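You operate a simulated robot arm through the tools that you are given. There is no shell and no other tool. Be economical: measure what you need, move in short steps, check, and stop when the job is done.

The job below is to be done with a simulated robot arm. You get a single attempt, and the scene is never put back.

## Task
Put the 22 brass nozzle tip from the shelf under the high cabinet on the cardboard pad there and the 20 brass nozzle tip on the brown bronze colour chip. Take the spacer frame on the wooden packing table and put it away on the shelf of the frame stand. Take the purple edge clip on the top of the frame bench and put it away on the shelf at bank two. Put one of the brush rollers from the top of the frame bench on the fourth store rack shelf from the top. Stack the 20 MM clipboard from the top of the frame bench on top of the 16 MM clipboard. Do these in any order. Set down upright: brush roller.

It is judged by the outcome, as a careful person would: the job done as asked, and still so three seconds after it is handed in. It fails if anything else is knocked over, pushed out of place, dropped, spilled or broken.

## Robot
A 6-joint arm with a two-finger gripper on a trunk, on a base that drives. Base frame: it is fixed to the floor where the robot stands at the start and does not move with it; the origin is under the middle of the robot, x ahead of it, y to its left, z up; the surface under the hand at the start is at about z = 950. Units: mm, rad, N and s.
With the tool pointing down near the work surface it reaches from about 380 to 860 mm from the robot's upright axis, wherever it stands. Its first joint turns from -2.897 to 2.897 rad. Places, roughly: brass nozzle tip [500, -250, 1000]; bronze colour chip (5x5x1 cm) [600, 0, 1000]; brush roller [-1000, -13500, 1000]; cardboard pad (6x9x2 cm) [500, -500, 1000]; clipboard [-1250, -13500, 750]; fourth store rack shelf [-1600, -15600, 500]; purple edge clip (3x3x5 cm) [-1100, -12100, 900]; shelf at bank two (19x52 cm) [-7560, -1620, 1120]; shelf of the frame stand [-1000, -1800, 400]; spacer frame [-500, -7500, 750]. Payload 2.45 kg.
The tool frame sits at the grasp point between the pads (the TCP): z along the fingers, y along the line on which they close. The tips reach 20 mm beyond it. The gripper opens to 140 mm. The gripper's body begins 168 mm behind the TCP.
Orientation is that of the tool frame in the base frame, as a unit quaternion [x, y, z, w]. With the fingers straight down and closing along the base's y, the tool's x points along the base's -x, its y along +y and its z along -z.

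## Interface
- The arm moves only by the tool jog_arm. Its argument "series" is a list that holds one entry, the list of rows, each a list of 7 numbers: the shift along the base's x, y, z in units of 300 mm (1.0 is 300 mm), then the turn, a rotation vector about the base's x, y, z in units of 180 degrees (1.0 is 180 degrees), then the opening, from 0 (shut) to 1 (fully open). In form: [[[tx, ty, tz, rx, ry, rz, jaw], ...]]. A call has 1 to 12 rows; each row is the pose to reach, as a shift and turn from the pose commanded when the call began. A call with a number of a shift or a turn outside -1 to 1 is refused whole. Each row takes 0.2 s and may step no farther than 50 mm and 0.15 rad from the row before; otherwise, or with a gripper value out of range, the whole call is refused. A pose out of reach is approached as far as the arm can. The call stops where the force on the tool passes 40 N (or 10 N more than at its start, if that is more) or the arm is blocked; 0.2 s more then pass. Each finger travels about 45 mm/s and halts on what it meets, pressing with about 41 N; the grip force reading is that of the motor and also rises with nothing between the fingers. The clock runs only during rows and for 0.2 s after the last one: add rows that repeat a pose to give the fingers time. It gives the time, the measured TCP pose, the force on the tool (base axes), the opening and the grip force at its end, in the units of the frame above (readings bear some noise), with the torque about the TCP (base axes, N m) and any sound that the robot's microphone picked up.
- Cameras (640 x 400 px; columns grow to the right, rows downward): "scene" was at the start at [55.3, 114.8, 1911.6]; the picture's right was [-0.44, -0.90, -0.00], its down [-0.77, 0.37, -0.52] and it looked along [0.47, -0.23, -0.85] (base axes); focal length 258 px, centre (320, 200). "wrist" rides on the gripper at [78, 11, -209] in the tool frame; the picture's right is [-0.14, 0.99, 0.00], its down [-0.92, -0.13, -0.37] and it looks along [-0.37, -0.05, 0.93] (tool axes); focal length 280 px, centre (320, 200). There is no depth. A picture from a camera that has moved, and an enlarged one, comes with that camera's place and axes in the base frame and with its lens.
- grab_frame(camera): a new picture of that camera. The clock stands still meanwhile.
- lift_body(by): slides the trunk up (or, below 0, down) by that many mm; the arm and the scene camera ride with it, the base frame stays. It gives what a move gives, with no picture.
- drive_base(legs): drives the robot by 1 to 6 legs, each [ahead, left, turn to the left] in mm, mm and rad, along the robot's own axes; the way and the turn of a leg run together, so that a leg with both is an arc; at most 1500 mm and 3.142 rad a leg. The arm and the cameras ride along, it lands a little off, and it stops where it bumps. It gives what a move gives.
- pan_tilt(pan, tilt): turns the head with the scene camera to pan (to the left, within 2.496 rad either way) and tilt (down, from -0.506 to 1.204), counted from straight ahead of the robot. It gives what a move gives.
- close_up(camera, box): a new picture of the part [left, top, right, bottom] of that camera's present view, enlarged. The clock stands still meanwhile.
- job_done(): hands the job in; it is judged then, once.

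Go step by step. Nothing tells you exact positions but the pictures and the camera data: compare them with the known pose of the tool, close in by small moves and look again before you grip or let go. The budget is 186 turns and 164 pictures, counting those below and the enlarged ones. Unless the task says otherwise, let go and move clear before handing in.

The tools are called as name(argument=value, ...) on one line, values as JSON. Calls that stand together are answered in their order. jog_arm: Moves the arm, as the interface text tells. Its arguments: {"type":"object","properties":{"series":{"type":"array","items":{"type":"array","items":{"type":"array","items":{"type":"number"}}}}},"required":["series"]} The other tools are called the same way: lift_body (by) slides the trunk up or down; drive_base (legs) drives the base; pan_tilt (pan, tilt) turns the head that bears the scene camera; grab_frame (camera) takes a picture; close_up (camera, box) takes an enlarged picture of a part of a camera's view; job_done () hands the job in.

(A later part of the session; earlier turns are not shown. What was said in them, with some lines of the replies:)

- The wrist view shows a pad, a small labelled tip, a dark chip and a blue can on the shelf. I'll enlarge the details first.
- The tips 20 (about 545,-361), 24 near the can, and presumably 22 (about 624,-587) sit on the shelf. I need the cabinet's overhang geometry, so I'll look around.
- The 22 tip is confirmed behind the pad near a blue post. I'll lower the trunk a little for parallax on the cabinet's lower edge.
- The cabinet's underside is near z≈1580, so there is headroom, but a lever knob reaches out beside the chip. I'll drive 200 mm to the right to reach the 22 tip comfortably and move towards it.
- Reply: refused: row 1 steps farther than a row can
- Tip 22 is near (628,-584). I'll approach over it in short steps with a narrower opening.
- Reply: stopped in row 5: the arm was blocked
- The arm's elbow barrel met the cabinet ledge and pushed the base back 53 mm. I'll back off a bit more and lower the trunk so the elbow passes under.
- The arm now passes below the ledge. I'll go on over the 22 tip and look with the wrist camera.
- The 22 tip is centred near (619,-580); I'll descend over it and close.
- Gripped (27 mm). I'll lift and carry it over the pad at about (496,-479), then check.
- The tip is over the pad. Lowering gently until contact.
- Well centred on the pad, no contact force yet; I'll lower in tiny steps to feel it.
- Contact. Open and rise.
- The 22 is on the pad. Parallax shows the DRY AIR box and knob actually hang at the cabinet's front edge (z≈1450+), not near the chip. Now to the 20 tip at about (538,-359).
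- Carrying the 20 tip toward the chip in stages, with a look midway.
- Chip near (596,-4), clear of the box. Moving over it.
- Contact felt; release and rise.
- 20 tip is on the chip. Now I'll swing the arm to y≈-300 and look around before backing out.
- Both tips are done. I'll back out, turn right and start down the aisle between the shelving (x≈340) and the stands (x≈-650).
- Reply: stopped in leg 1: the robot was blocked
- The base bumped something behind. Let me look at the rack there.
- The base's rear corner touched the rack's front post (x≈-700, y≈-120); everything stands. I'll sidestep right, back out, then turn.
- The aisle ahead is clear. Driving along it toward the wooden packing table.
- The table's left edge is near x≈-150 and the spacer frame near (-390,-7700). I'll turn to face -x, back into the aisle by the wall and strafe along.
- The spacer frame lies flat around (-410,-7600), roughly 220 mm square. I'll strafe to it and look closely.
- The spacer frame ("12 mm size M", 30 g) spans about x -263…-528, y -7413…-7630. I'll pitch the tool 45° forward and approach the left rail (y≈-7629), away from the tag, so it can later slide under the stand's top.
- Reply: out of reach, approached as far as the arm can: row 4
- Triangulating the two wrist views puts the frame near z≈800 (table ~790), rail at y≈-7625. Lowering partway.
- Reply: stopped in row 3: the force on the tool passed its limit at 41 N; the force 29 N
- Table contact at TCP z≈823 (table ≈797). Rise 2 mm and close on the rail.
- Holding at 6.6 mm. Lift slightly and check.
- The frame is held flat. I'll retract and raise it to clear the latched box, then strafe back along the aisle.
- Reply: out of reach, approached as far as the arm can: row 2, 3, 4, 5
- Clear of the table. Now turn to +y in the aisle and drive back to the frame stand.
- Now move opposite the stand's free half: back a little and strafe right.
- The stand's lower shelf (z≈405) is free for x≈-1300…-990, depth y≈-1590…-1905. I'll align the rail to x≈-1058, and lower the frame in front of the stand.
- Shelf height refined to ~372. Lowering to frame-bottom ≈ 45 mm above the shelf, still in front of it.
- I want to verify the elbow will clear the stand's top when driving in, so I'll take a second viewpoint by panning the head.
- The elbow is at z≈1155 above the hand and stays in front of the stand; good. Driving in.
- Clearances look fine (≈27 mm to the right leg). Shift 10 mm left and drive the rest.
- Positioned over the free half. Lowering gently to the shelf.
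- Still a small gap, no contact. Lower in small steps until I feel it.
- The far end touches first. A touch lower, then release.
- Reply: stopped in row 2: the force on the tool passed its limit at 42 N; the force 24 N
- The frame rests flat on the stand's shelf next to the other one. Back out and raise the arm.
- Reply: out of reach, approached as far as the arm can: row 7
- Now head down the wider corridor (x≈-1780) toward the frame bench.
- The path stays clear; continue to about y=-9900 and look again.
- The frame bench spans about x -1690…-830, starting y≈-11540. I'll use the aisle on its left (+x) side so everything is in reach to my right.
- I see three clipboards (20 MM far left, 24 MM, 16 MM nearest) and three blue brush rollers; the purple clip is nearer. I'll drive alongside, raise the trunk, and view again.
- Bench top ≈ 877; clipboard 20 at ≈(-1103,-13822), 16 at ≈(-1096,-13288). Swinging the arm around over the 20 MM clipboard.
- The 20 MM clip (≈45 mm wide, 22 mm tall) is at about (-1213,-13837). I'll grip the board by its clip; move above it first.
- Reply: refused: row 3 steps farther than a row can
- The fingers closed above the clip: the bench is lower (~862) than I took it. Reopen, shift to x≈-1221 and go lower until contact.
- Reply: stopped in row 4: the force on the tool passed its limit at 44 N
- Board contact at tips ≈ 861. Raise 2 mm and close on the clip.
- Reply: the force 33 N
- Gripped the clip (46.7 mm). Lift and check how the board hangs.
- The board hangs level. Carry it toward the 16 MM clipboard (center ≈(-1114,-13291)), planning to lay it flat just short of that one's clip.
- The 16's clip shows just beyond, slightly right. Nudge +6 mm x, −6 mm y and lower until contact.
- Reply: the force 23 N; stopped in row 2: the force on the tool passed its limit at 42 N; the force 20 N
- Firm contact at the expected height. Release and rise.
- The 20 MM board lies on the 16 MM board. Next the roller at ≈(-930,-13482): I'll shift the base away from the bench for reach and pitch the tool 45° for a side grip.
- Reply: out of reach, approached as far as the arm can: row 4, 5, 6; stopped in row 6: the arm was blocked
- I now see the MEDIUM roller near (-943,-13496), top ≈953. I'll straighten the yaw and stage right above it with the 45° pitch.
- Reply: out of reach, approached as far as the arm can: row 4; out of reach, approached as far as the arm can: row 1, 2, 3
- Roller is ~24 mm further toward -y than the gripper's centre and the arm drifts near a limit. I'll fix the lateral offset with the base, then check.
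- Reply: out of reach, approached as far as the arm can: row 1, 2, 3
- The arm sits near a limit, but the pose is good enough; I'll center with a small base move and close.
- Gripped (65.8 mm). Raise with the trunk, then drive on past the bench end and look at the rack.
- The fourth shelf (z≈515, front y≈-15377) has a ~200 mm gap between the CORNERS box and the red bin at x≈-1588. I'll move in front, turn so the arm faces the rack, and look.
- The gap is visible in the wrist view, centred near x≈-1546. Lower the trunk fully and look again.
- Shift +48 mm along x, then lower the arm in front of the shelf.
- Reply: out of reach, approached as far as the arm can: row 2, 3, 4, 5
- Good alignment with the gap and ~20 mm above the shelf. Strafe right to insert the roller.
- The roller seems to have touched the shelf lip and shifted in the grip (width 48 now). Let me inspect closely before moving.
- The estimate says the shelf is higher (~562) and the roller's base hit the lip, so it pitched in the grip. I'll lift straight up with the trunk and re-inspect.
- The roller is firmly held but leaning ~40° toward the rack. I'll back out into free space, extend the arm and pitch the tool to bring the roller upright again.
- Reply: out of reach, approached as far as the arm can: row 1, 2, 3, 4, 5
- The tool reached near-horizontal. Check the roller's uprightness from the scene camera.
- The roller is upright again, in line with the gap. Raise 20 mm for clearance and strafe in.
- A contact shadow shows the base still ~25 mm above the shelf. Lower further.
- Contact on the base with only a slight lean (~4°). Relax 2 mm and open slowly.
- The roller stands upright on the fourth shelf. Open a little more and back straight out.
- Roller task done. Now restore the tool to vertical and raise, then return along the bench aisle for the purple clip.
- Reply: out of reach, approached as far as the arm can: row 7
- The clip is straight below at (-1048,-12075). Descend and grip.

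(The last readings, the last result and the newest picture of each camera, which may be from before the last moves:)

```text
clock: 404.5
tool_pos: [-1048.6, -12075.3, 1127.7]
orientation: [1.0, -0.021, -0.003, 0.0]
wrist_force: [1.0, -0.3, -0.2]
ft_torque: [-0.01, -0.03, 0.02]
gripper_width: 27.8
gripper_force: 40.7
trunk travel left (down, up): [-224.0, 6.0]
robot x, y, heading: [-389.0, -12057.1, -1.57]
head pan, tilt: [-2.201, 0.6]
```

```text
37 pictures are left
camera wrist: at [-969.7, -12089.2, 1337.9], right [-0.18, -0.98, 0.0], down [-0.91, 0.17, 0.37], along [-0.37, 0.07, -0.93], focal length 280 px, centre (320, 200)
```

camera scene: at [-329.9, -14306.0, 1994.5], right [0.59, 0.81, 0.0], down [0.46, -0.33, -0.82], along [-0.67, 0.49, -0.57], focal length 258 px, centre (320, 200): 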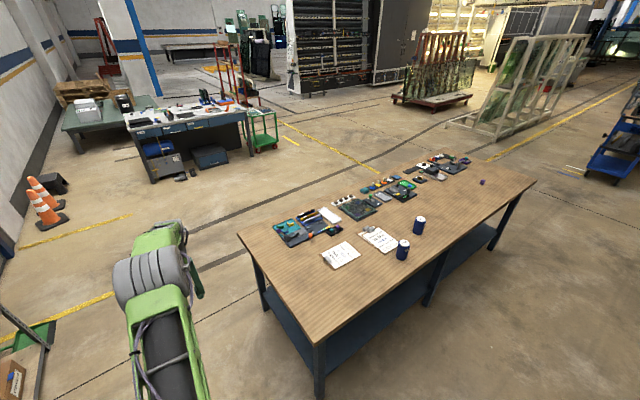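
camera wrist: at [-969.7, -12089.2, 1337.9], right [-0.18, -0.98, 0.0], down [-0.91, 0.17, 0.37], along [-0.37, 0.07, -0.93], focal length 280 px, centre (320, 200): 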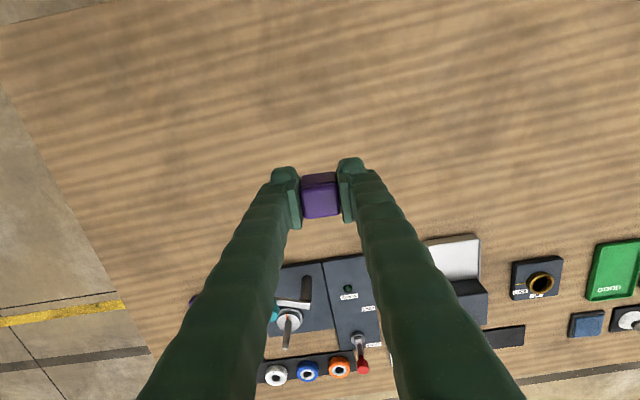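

Clip held. Now travel to bank two, keeping heading −y with the arm on the right: back out, sidestep to x≈-1230, then up the corridor.

drive_base(legs=[[-1300, 0, 0], [0, -840, 0], [-1400, 0, 0]])

pan_tilt(pan=-2.45, tilt=0.4)

grab_frame(camera="scene")

```text
clock: 425.0
tool_pos: [-1858.1, -9340.7, 1126.8]
orientation: [1.0, -0.026, -0.002, 0.0]
wrist_force: [0.0, -0.1, -0.1]
ft_torque: [-0.03, 0.02, -0.02]
gripper_width: 27.6
gripper_force: 41.0
trunk travel left (down, up): [-224.0, 6.0]
robot x, y, heading: [-1197.8, -9332.2, -1.584]
head pan, tilt: [-2.201, 0.6]
```

```text
clock: 425.8
tool_pos: [-1856.9, -9339.5, 1127.6]
orientation: [1.0, -0.027, -0.002, 0.0]
wrist_force: [-0.5, 0.1, 0.1]
ft_torque: [-0.03, -0.01, 0.0]
gripper_width: 27.9
gripper_force: 41.2
trunk travel left (down, up): [-224.0, 6.0]
robot x, y, heading: [-1196.1, -9328.3, -1.581]
head pan, tilt: [-2.45, 0.4]
```

```text
36 pictures are left
camera scene: at [-1112.2, -9271.7, 2012.7], right [0.78, 0.63, 0.0], down [0.24, -0.3, -0.92], along [-0.58, 0.72, -0.39], focal length 258 px, centre (320, 200)
```

scene: 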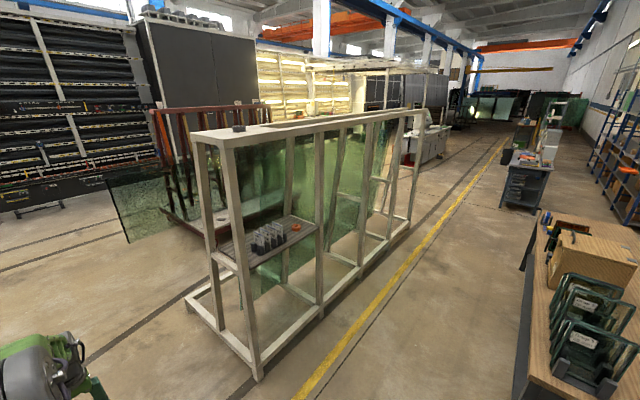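

Corridor is clear between x -860 (table) and -2290 (glass rack). Continue back up to y≈-4500.

drive_base(legs=[[0, -80, 0.012], [-1500, 0, 0], [-1500, 0, 0]])

drive_base(legs=[[-1500, 0, 0], [-300, 0, 0]])

pan_tilt(pan=-1.75, tilt=0.35)

grab_frame(camera="scene")

```text
clock: 441.3
tool_pos: [-1957.0, -6342.6, 1127.4]
orientation: [1.0, -0.017, -0.003, 0.0]
wrist_force: [-0.2, 0.0, 0.0]
ft_torque: [0.02, -0.04, -0.01]
gripper_width: 27.7
gripper_force: 41.1
trunk travel left (down, up): [-224.0, 6.0]
robot x, y, heading: [-1293.9, -6323.6, -1.567]
head pan, tilt: [-2.45, 0.4]
```

```text
clock: 450.3
tool_pos: [-1978.8, -4550.8, 1127.5]
orientation: [1.0, -0.011, -0.001, 0.0]
wrist_force: [-0.5, 0.8, 1.1]
ft_torque: [-0.05, -0.02, 0.03]
gripper_width: 27.9
gripper_force: 40.9
trunk travel left (down, up): [-224.0, 6.0]
robot x, y, heading: [-1318.3, -4523.5, -1.549]
head pan, tilt: [-2.45, 0.4]
```

```text
clock: 451.4
tool_pos: [-1978.2, -4552.7, 1128.0]
orientation: [1.0, -0.011, -0.001, 0.0]
wrist_force: [-0.3, 0.0, -0.3]
ft_torque: [-0.01, 0.0, 0.03]
gripper_width: 28.0
gripper_force: 41.1
trunk travel left (down, up): [-224.0, 6.0]
robot x, y, heading: [-1318.2, -4525.5, -1.548]
head pan, tilt: [-1.751, 0.351]
```

```text
35 pictures are left
camera scene: at [-1266.9, -4515.1, 2017.2], right [0.16, 0.99, 0.0], down [0.34, -0.06, -0.94], along [-0.93, 0.15, -0.34], focal length 258 px, centre (320, 200)
```

scene: 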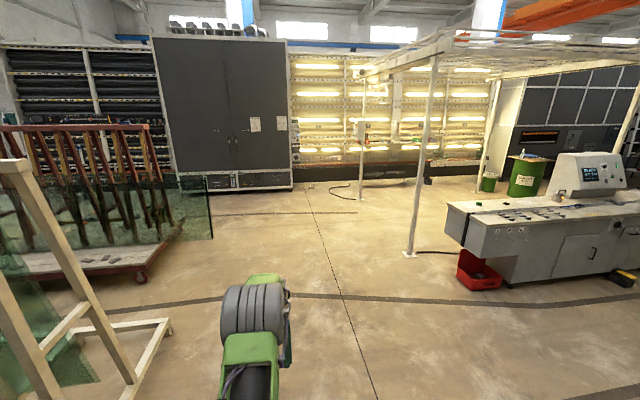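

close_up(camera="scene", box=[280, 60, 500, 220])

```text
2.50 times, centred on (390, 140) of scene
camera zoom: at [-1266.9, -4515.1, 2017.2], right [0.16, 0.99, 0.0], down [0.34, -0.06, -0.94], along [-0.93, 0.15, -0.34], focal length 646 px, centre (145, 350)
```

zoom: 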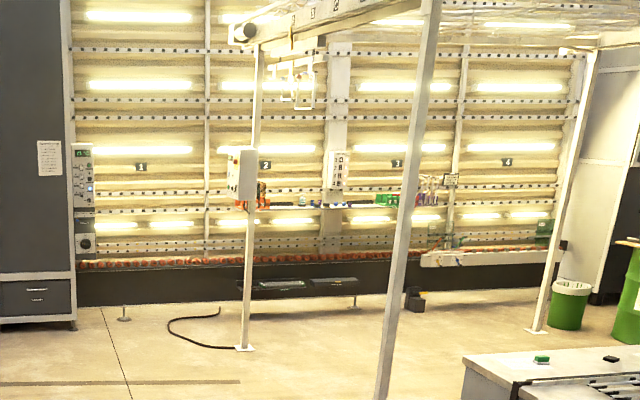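

Bank two's shelf is on the lit wall beyond the canopy. I'll strafe west, then pass between the two canopy posts (x -4256 and -6218) at x≈-5150 to avoid the floor cable.

drive_base(legs=[[0, 0, -0.022], [0, -1500, 0], [0, -1500, 0], [0, -830, 0]])

pan_tilt(pan=-2.2, tilt=0.5)

grab_frame(camera="scene")

```text
clock: 485.2
tool_pos: [-5808.9, -4497.3, 1127.8]
orientation: [0.999, -0.032, -0.002, 0.0]
wrist_force: [0.2, -0.3, -0.4]
ft_torque: [-0.01, -0.01, 0.04]
gripper_width: 27.7
gripper_force: 41.1
trunk travel left (down, up): [-224.0, 6.0]
robot x, y, heading: [-5146.0, -4494.4, -1.597]
head pan, tilt: [-1.751, 0.351]
```

```text
clock: 486.1
tool_pos: [-5807.3, -4497.6, 1127.8]
orientation: [0.999, -0.033, -0.002, 0.0]
wrist_force: [0.5, -0.4, 0.6]
ft_torque: [-0.01, -0.03, 0.01]
gripper_width: 27.9
gripper_force: 41.1
trunk travel left (down, up): [-224.0, 6.0]
robot x, y, heading: [-5145.4, -4497.9, -1.599]
head pan, tilt: [-2.201, 0.499]
```

```text
33 pictures are left
camera scene: at [-5077.3, -4455.2, 2003.6], right [0.61, 0.79, 0.0], down [0.38, -0.29, -0.88], along [-0.7, 0.53, -0.48], focal length 258 px, centre (320, 200)
```

scene: 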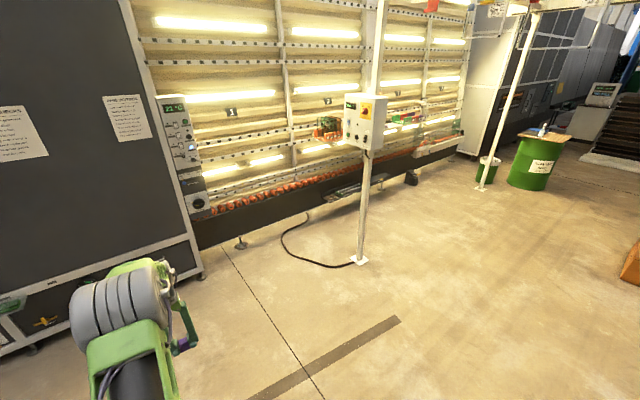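

The bank-two shelf is hidden behind the post's control box from here. Drive through between the posts to y≈-1700 and look right.

drive_base(legs=[[0, 0, 0.026], [-1500, 0, 0], [-1300, 0, 0]])

pan_tilt(pan=-1.5, tilt=0.35)

grab_frame(camera="scene")

```text
clock: 500.1
tool_pos: [-5739.3, -1663.1, 1127.3]
orientation: [0.999, -0.042, -0.002, 0.0]
wrist_force: [-0.1, 1.5, 0.1]
ft_torque: [-0.05, 0.0, 0.02]
gripper_width: 27.7
gripper_force: 41.2
trunk travel left (down, up): [-224.0, 6.0]
robot x, y, heading: [-5076.2, -1674.5, -1.617]
head pan, tilt: [-2.201, 0.499]
```

```text
clock: 501.2
tool_pos: [-5739.4, -1664.7, 1126.8]
orientation: [0.999, -0.042, -0.002, -0.001]
wrist_force: [-1.0, 0.8, 0.3]
ft_torque: [0.01, -0.01, 0.0]
gripper_width: 27.6
gripper_force: 41.3
trunk travel left (down, up): [-224.0, 6.0]
robot x, y, heading: [-5073.5, -1675.1, -1.614]
head pan, tilt: [-1.499, 0.351]
```

```text
32 pictures are left
camera scene: at [-5029.0, -1695.1, 2017.2], right [-0.03, 1.0, 0.0], down [0.34, 0.01, -0.94], along [-0.94, -0.03, -0.34], focal length 258 px, centre (320, 200)
```

scene: 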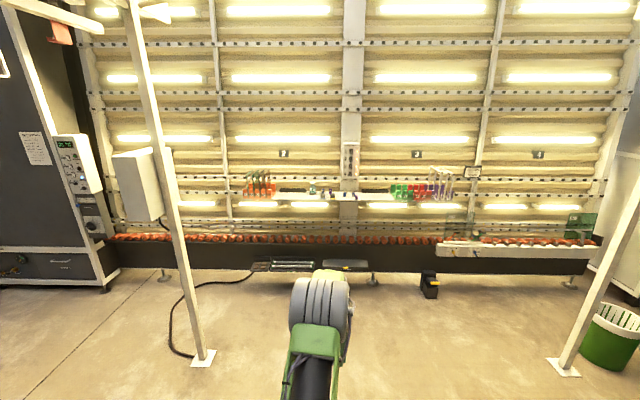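

close_up(camera="scene", box=[220, 135, 480, 275])

```text
2.46 times, centred on (350, 205) of scene
camera zoom: at [-5029.0, -1695.1, 2017.2], right [-0.03, 1.0, 0.0], down [0.34, 0.01, -0.94], along [-0.94, -0.03, -0.34], focal length 636 px, centre (246, 188)
```

zoom: 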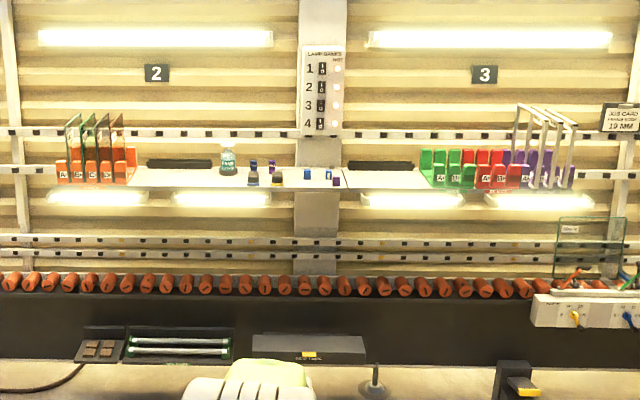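

The bank-two shelf has small bottles and clips on it with some free space. Move closer.

drive_base(legs=[[0, 0, 0.046], [0, -1150, 0]])

pan_tilt(pan=-1.57, tilt=0.6)

grab_frame(camera="scene")

grab_frame(camera="wrist")

```text
clock: 511.8
tool_pos: [-6873.1, -1684.4, 1127.3]
orientation: [1.0, -0.024, -0.002, 0.0]
wrist_force: [0.4, -0.6, 0.7]
ft_torque: [-0.01, -0.01, -0.01]
gripper_width: 27.7
gripper_force: 41.0
trunk travel left (down, up): [-224.0, 6.0]
robot x, y, heading: [-6211.4, -1674.6, -1.577]
head pan, tilt: [-1.499, 0.351]
```

```text
clock: 512.6
tool_pos: [-6872.0, -1685.4, 1127.5]
orientation: [1.0, -0.024, -0.002, 0.0]
wrist_force: [0.8, -0.2, -0.5]
ft_torque: [-0.02, 0.0, 0.02]
gripper_width: 27.6
gripper_force: 41.3
trunk travel left (down, up): [-224.0, 6.0]
robot x, y, heading: [-6209.4, -1675.5, -1.581]
head pan, tilt: [-1.571, 0.6]
```

```text
30 pictures are left
camera scene: at [-6156.7, -1684.0, 1994.5], right [0.01, 1.0, 0.0], down [0.56, 0.0, -0.83], along [-0.83, 0.01, -0.56], focal length 258 px, centre (320, 200)
```

scene: 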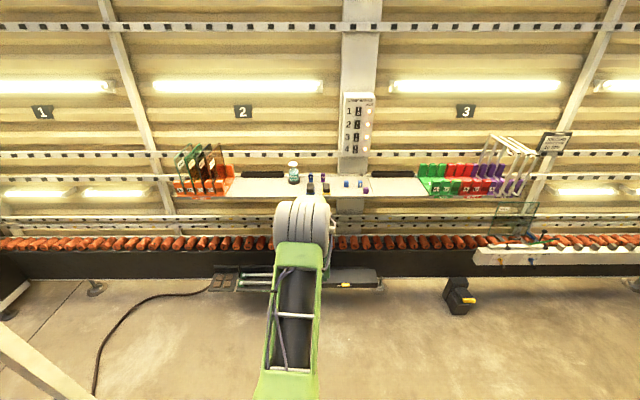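

```text
29 pictures are left
camera wrist: at [-6793.5, -1700.4, 1337.4], right [-0.18, -0.98, 0.0], down [-0.91, 0.17, 0.37], along [-0.37, 0.07, -0.93], focal length 280 px, centre (320, 200)
```

wrist: 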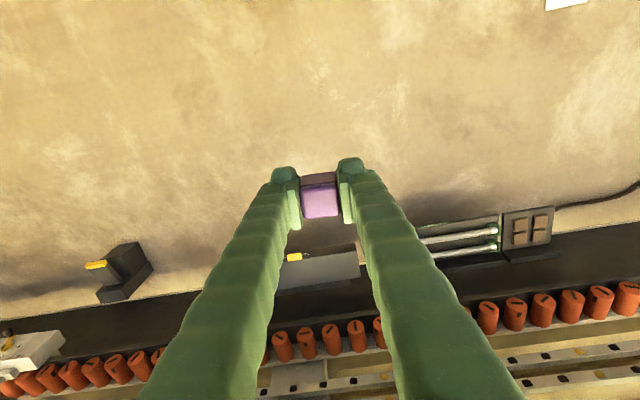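

close_up(camera="scene", box=[220, 140, 440, 220])

```text
2.91 times, centred on (330, 180) of scene
camera zoom: at [-6156.7, -1684.0, 1994.5], right [0.01, 1.0, 0.0], down [0.56, 0.0, -0.83], along [-0.83, 0.01, -0.56], focal length 752 px, centre (291, 258)
```

zoom: 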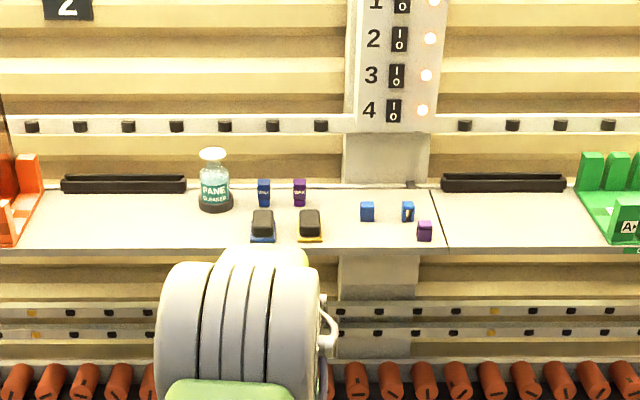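

There's free shelf space at about y≈-1490, front row, between the black blocks and the purple clip. Raise the arm, align and approach.

jog_arm(series=[[[0, 0, 0.15, 0, 0, 0, 0.1], [0, 0, 0.3, 0, 0, 0, 0.1], [0, 0, 0.43, 0, 0, 0, 0.1]]])

drive_base(legs=[[-195, 0, 0], [0, -430, 0]])

grab_frame(camera="wrist")

grab_frame(camera="scene")

```text
clock: 513.4
tool_pos: [-6869.0, -1683.9, 1256.7]
orientation: [1.0, -0.023, -0.002, 0.0]
wrist_force: [0.3, 0.3, 0.0]
ft_torque: [0.02, 0.03, -0.04]
gripper_width: 27.9
gripper_force: 41.1
trunk travel left (down, up): [-224.0, 6.0]
robot x, y, heading: [-6207.2, -1673.8, -1.579]
head pan, tilt: [-1.571, 0.6]
```

```text
clock: 518.9
tool_pos: [-7299.2, -1484.2, 1253.8]
orientation: [1.0, -0.028, -0.002, 0.0]
wrist_force: [0.0, -0.7, -1.0]
ft_torque: [-0.01, -0.05, 0.02]
gripper_width: 27.8
gripper_force: 41.3
trunk travel left (down, up): [-224.0, 6.0]
robot x, y, heading: [-6638.9, -1478.0, -1.586]
head pan, tilt: [-1.571, 0.6]
```

```text
27 pictures are left
camera wrist: at [-7221.0, -1499.2, 1464.8], right [-0.19, -0.98, 0.0], down [-0.91, 0.18, 0.37], along [-0.36, 0.07, -0.93], focal length 280 px, centre (320, 200)
```

wrist: 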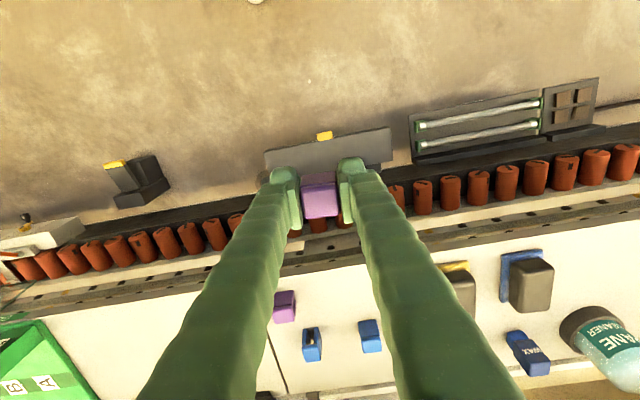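

```text
26 pictures are left
camera scene: at [-6586.4, -1489.6, 1994.5], right [0.01, 1.0, 0.0], down [0.57, -0.01, -0.82], along [-0.82, 0.01, -0.57], focal length 258 px, centre (320, 200)
```

scene: 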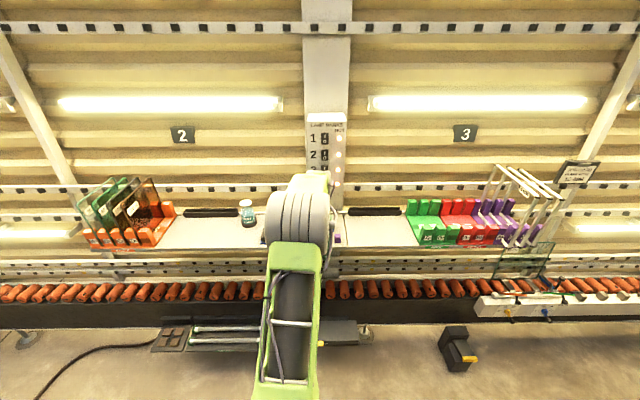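

Clear view: shelf top ≈1120, front edge x≈-7462; free spot at (-7503,-1500) in front of the blue clips. Strafe in and fine-align.

drive_base(legs=[[0, -203, 0]])

jog_arm(series=[[[0, -0.06, -0.04, 0, 0, 0, 0.1], [0, -0.06, -0.15, 0, 0, 0, 0.1]]])

grab_frame(camera="wrist")

```text
clock: 521.2
tool_pos: [-7502.4, -1480.5, 1254.6]
orientation: [1.0, -0.028, -0.002, 0.0]
wrist_force: [-0.3, 0.2, 0.4]
ft_torque: [-0.03, -0.01, -0.05]
gripper_width: 27.9
gripper_force: 40.7
trunk travel left (down, up): [-224.0, 6.0]
robot x, y, heading: [-6843.6, -1475.5, -1.582]
head pan, tilt: [-1.571, 0.6]
```

```text
clock: 521.9
tool_pos: [-7503.4, -1497.7, 1210.5]
orientation: [1.0, -0.028, -0.002, 0.0]
wrist_force: [-0.5, 0.1, 0.0]
ft_torque: [-0.01, -0.06, -0.01]
gripper_width: 28.0
gripper_force: 41.4
trunk travel left (down, up): [-224.0, 6.0]
robot x, y, heading: [-6839.2, -1472.9, -1.581]
head pan, tilt: [-1.571, 0.6]
```

```text
25 pictures are left
camera wrist: at [-7424.9, -1513.2, 1419.7], right [-0.19, -0.98, 0.0], down [-0.91, 0.18, 0.37], along [-0.36, 0.07, -0.93], focal length 280 px, centre (320, 200)
```

wrist: 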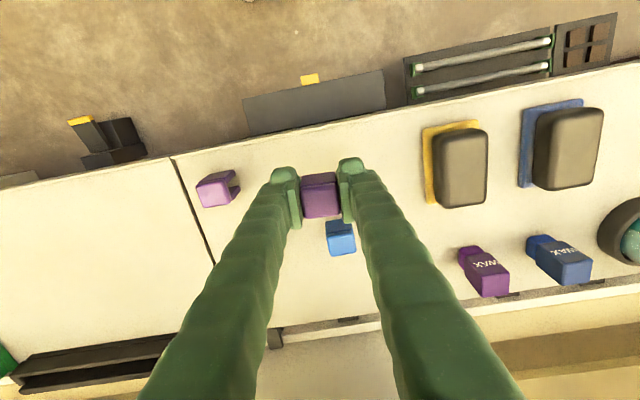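

jog_arm(series=[[[0, 0, -0.1, 0, 0, 0, 0.1], [0, 0, -0.165, 0, 0, 0, 0.1]]])

jog_arm(series=[[[0, 0, -0.01, 0, 0, 0, 0.1], [0, 0, -0.02, 0, 0, 0, 0.1]]])

close_up(camera="wrist", box=[220, 100, 420, 260])

```text
clock: 522.5
tool_pos: [-7502.6, -1498.9, 1159.7]
orientation: [1.0, -0.028, -0.003, 0.0]
wrist_force: [-0.2, 0.9, -0.2]
ft_torque: [0.02, 0.01, -0.01]
gripper_width: 27.8
gripper_force: 40.8
trunk travel left (down, up): [-224.0, 6.0]
robot x, y, heading: [-6838.8, -1475.0, -1.584]
head pan, tilt: [-1.571, 0.6]
```

```text
clock: 523.0
tool_pos: [-7502.7, -1499.0, 1153.8]
orientation: [1.0, -0.028, -0.002, 0.0]
wrist_force: [-0.2, 0.5, -0.9]
ft_torque: [-0.03, 0.0, -0.03]
gripper_width: 27.7
gripper_force: 41.6
trunk travel left (down, up): [-224.0, 6.0]
robot x, y, heading: [-6846.2, -1476.9, -1.58]
head pan, tilt: [-1.571, 0.6]
```

```text
2.50 times, centred on (320, 180) of wrist
camera zoom: at [-7423.4, -1514.0, 1364.0], right [-0.19, -0.98, 0.0], down [-0.91, 0.18, 0.37], along [-0.36, 0.07, -0.93], focal length 701 px, centre (320, 250)
```

zoom: 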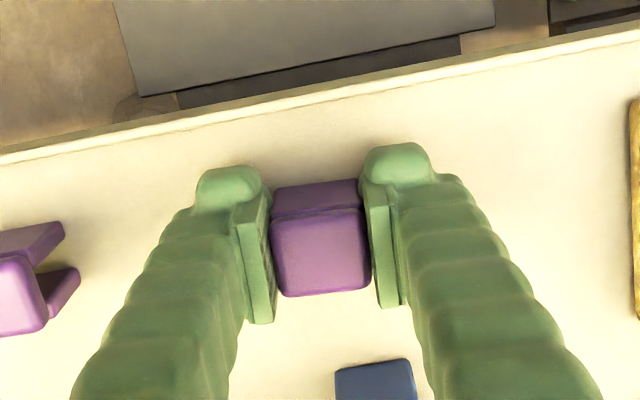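

Nearly down; continue in small steps until contact.

jog_arm(series=[[[0, 0, -0.007, 0, 0, 0, 0.1], [0, 0, -0.014, 0, 0, 0, 0.1]]])

jog_arm(series=[[[0, 0, -0.006, 0, 0, 0, 0.1], [0, 0, -0.012, 0, 0, 0, 0.1]]])

```text
clock: 523.6
tool_pos: [-7501.7, -1498.4, 1152.1]
orientation: [1.0, -0.028, -0.003, 0.0]
wrist_force: [-1.0, -0.7, 12.1]
ft_torque: [-0.04, 0.0, 0.01]
gripper_width: 27.8
gripper_force: 41.1
trunk travel left (down, up): [-224.0, 6.0]
robot x, y, heading: [-6841.0, -1476.1, -1.585]
head pan, tilt: [-1.571, 0.6]
```

```text
clock: 524.2
tool_pos: [-7502.3, -1497.5, 1151.0]
orientation: [1.0, -0.028, -0.006, -0.001]
wrist_force: [0.6, 2.8, 39.7]
ft_torque: [0.03, -0.03, 0.02]
gripper_width: 27.4
gripper_force: 40.8
trunk travel left (down, up): [-224.0, 6.0]
robot x, y, heading: [-6840.7, -1475.5, -1.584]
head pan, tilt: [-1.571, 0.6]
```

Contact. Relax 3 mm, open modestly, and rise straight up.

jog_arm(series=[[[0, 0, 0.008, 0, 0, 0, 0.2], [0, 0, 0.01, 0, 0, 0, 0.28], [0, 0, 0.01, 0, 0, 0, 0.32], [0, 0, 0.06, 0, 0, 0, 0.32], [0, 0, 0.2, 0, 0, 0, 0.32], [0, 0, 0.35, 0, 0, 0, 0.32]]])

grab_frame(camera="wrist")

```text
clock: 525.6
tool_pos: [-7502.1, -1498.1, 1253.2]
orientation: [1.0, -0.028, -0.002, -0.001]
wrist_force: [0.1, 0.4, -0.7]
ft_torque: [-0.01, 0.03, 0.0]
gripper_width: 44.9
gripper_force: 0.0
trunk travel left (down, up): [-224.0, 6.0]
robot x, y, heading: [-6843.6, -1474.4, -1.583]
head pan, tilt: [-1.571, 0.6]
```

```text
23 pictures are left
camera wrist: at [-7423.3, -1513.7, 1463.3], right [-0.19, -0.98, 0.0], down [-0.91, 0.18, 0.37], along [-0.37, 0.07, -0.93], focal length 280 px, centre (320, 200)
```

wrist: 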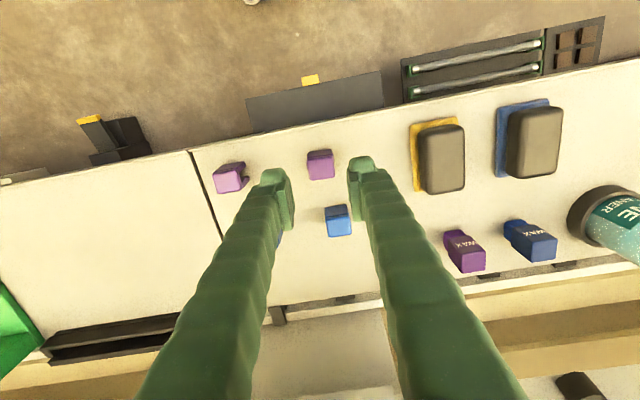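

The clip stands on the bank-two shelf and nothing else moved. Back clear and confirm.

drive_base(legs=[[0, 350, 0]])

close_up(camera="scene", box=[180, 150, 440, 280])

```text
clock: 529.3
tool_pos: [-7149.6, -1503.4, 1252.6]
orientation: [1.0, -0.028, -0.002, 0.0]
wrist_force: [-0.1, -1.3, 0.3]
ft_torque: [0.04, 0.02, -0.01]
gripper_width: 45.0
gripper_force: 0.0
trunk travel left (down, up): [-224.0, 6.0]
robot x, y, heading: [-6489.3, -1478.1, -1.59]
head pan, tilt: [-1.571, 0.6]
```

```text
2.46 times, centred on (310, 215) of scene
camera zoom: at [-6435.5, -1492.1, 1994.5], right [0.02, 1.0, 0.0], down [0.56, -0.01, -0.83], along [-0.83, 0.01, -0.56], focal length 636 px, centre (345, 163)
```

zoom: 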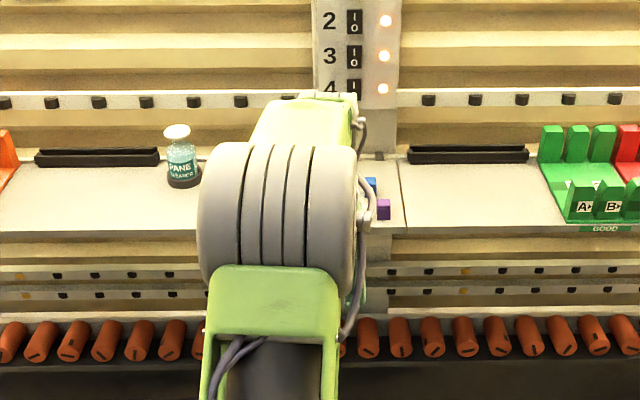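

All parts are placed, and the gripper is empty and clear; handing in.

job_done()

```text
The job is handed in.
```

All five items are placed as asked, and I saw each one in position after letting go.

- **Nozzle tips:** the 22 is on the cardboard pad and the 20 is on the bronze chip.
- **Spacer frame:** it lies flat on the lower shelf of the frame stand, beside the frame already there.
- **Clipboards:** the 20 MM lies flat on the 16 MM, set about 35–40 mm toward the aisle so it clears the lower board's clip.
- **Brush roller:** the one marked MEDIUM stands upright on the fourth store rack shelf, between the CORNERS box and the red bin.
- **Purple edge clip:** it stands on the shelf at bank two, near the front edge.

Three contacts happened along the way. The arm pushed against the edge of the high cabinet, and the base bumped the can rack near the start; that rack and its cans were still standing when I passed it later. The roller also caught the rack shelf's lip and tilted in the grip, so I brought it upright before setting it down.
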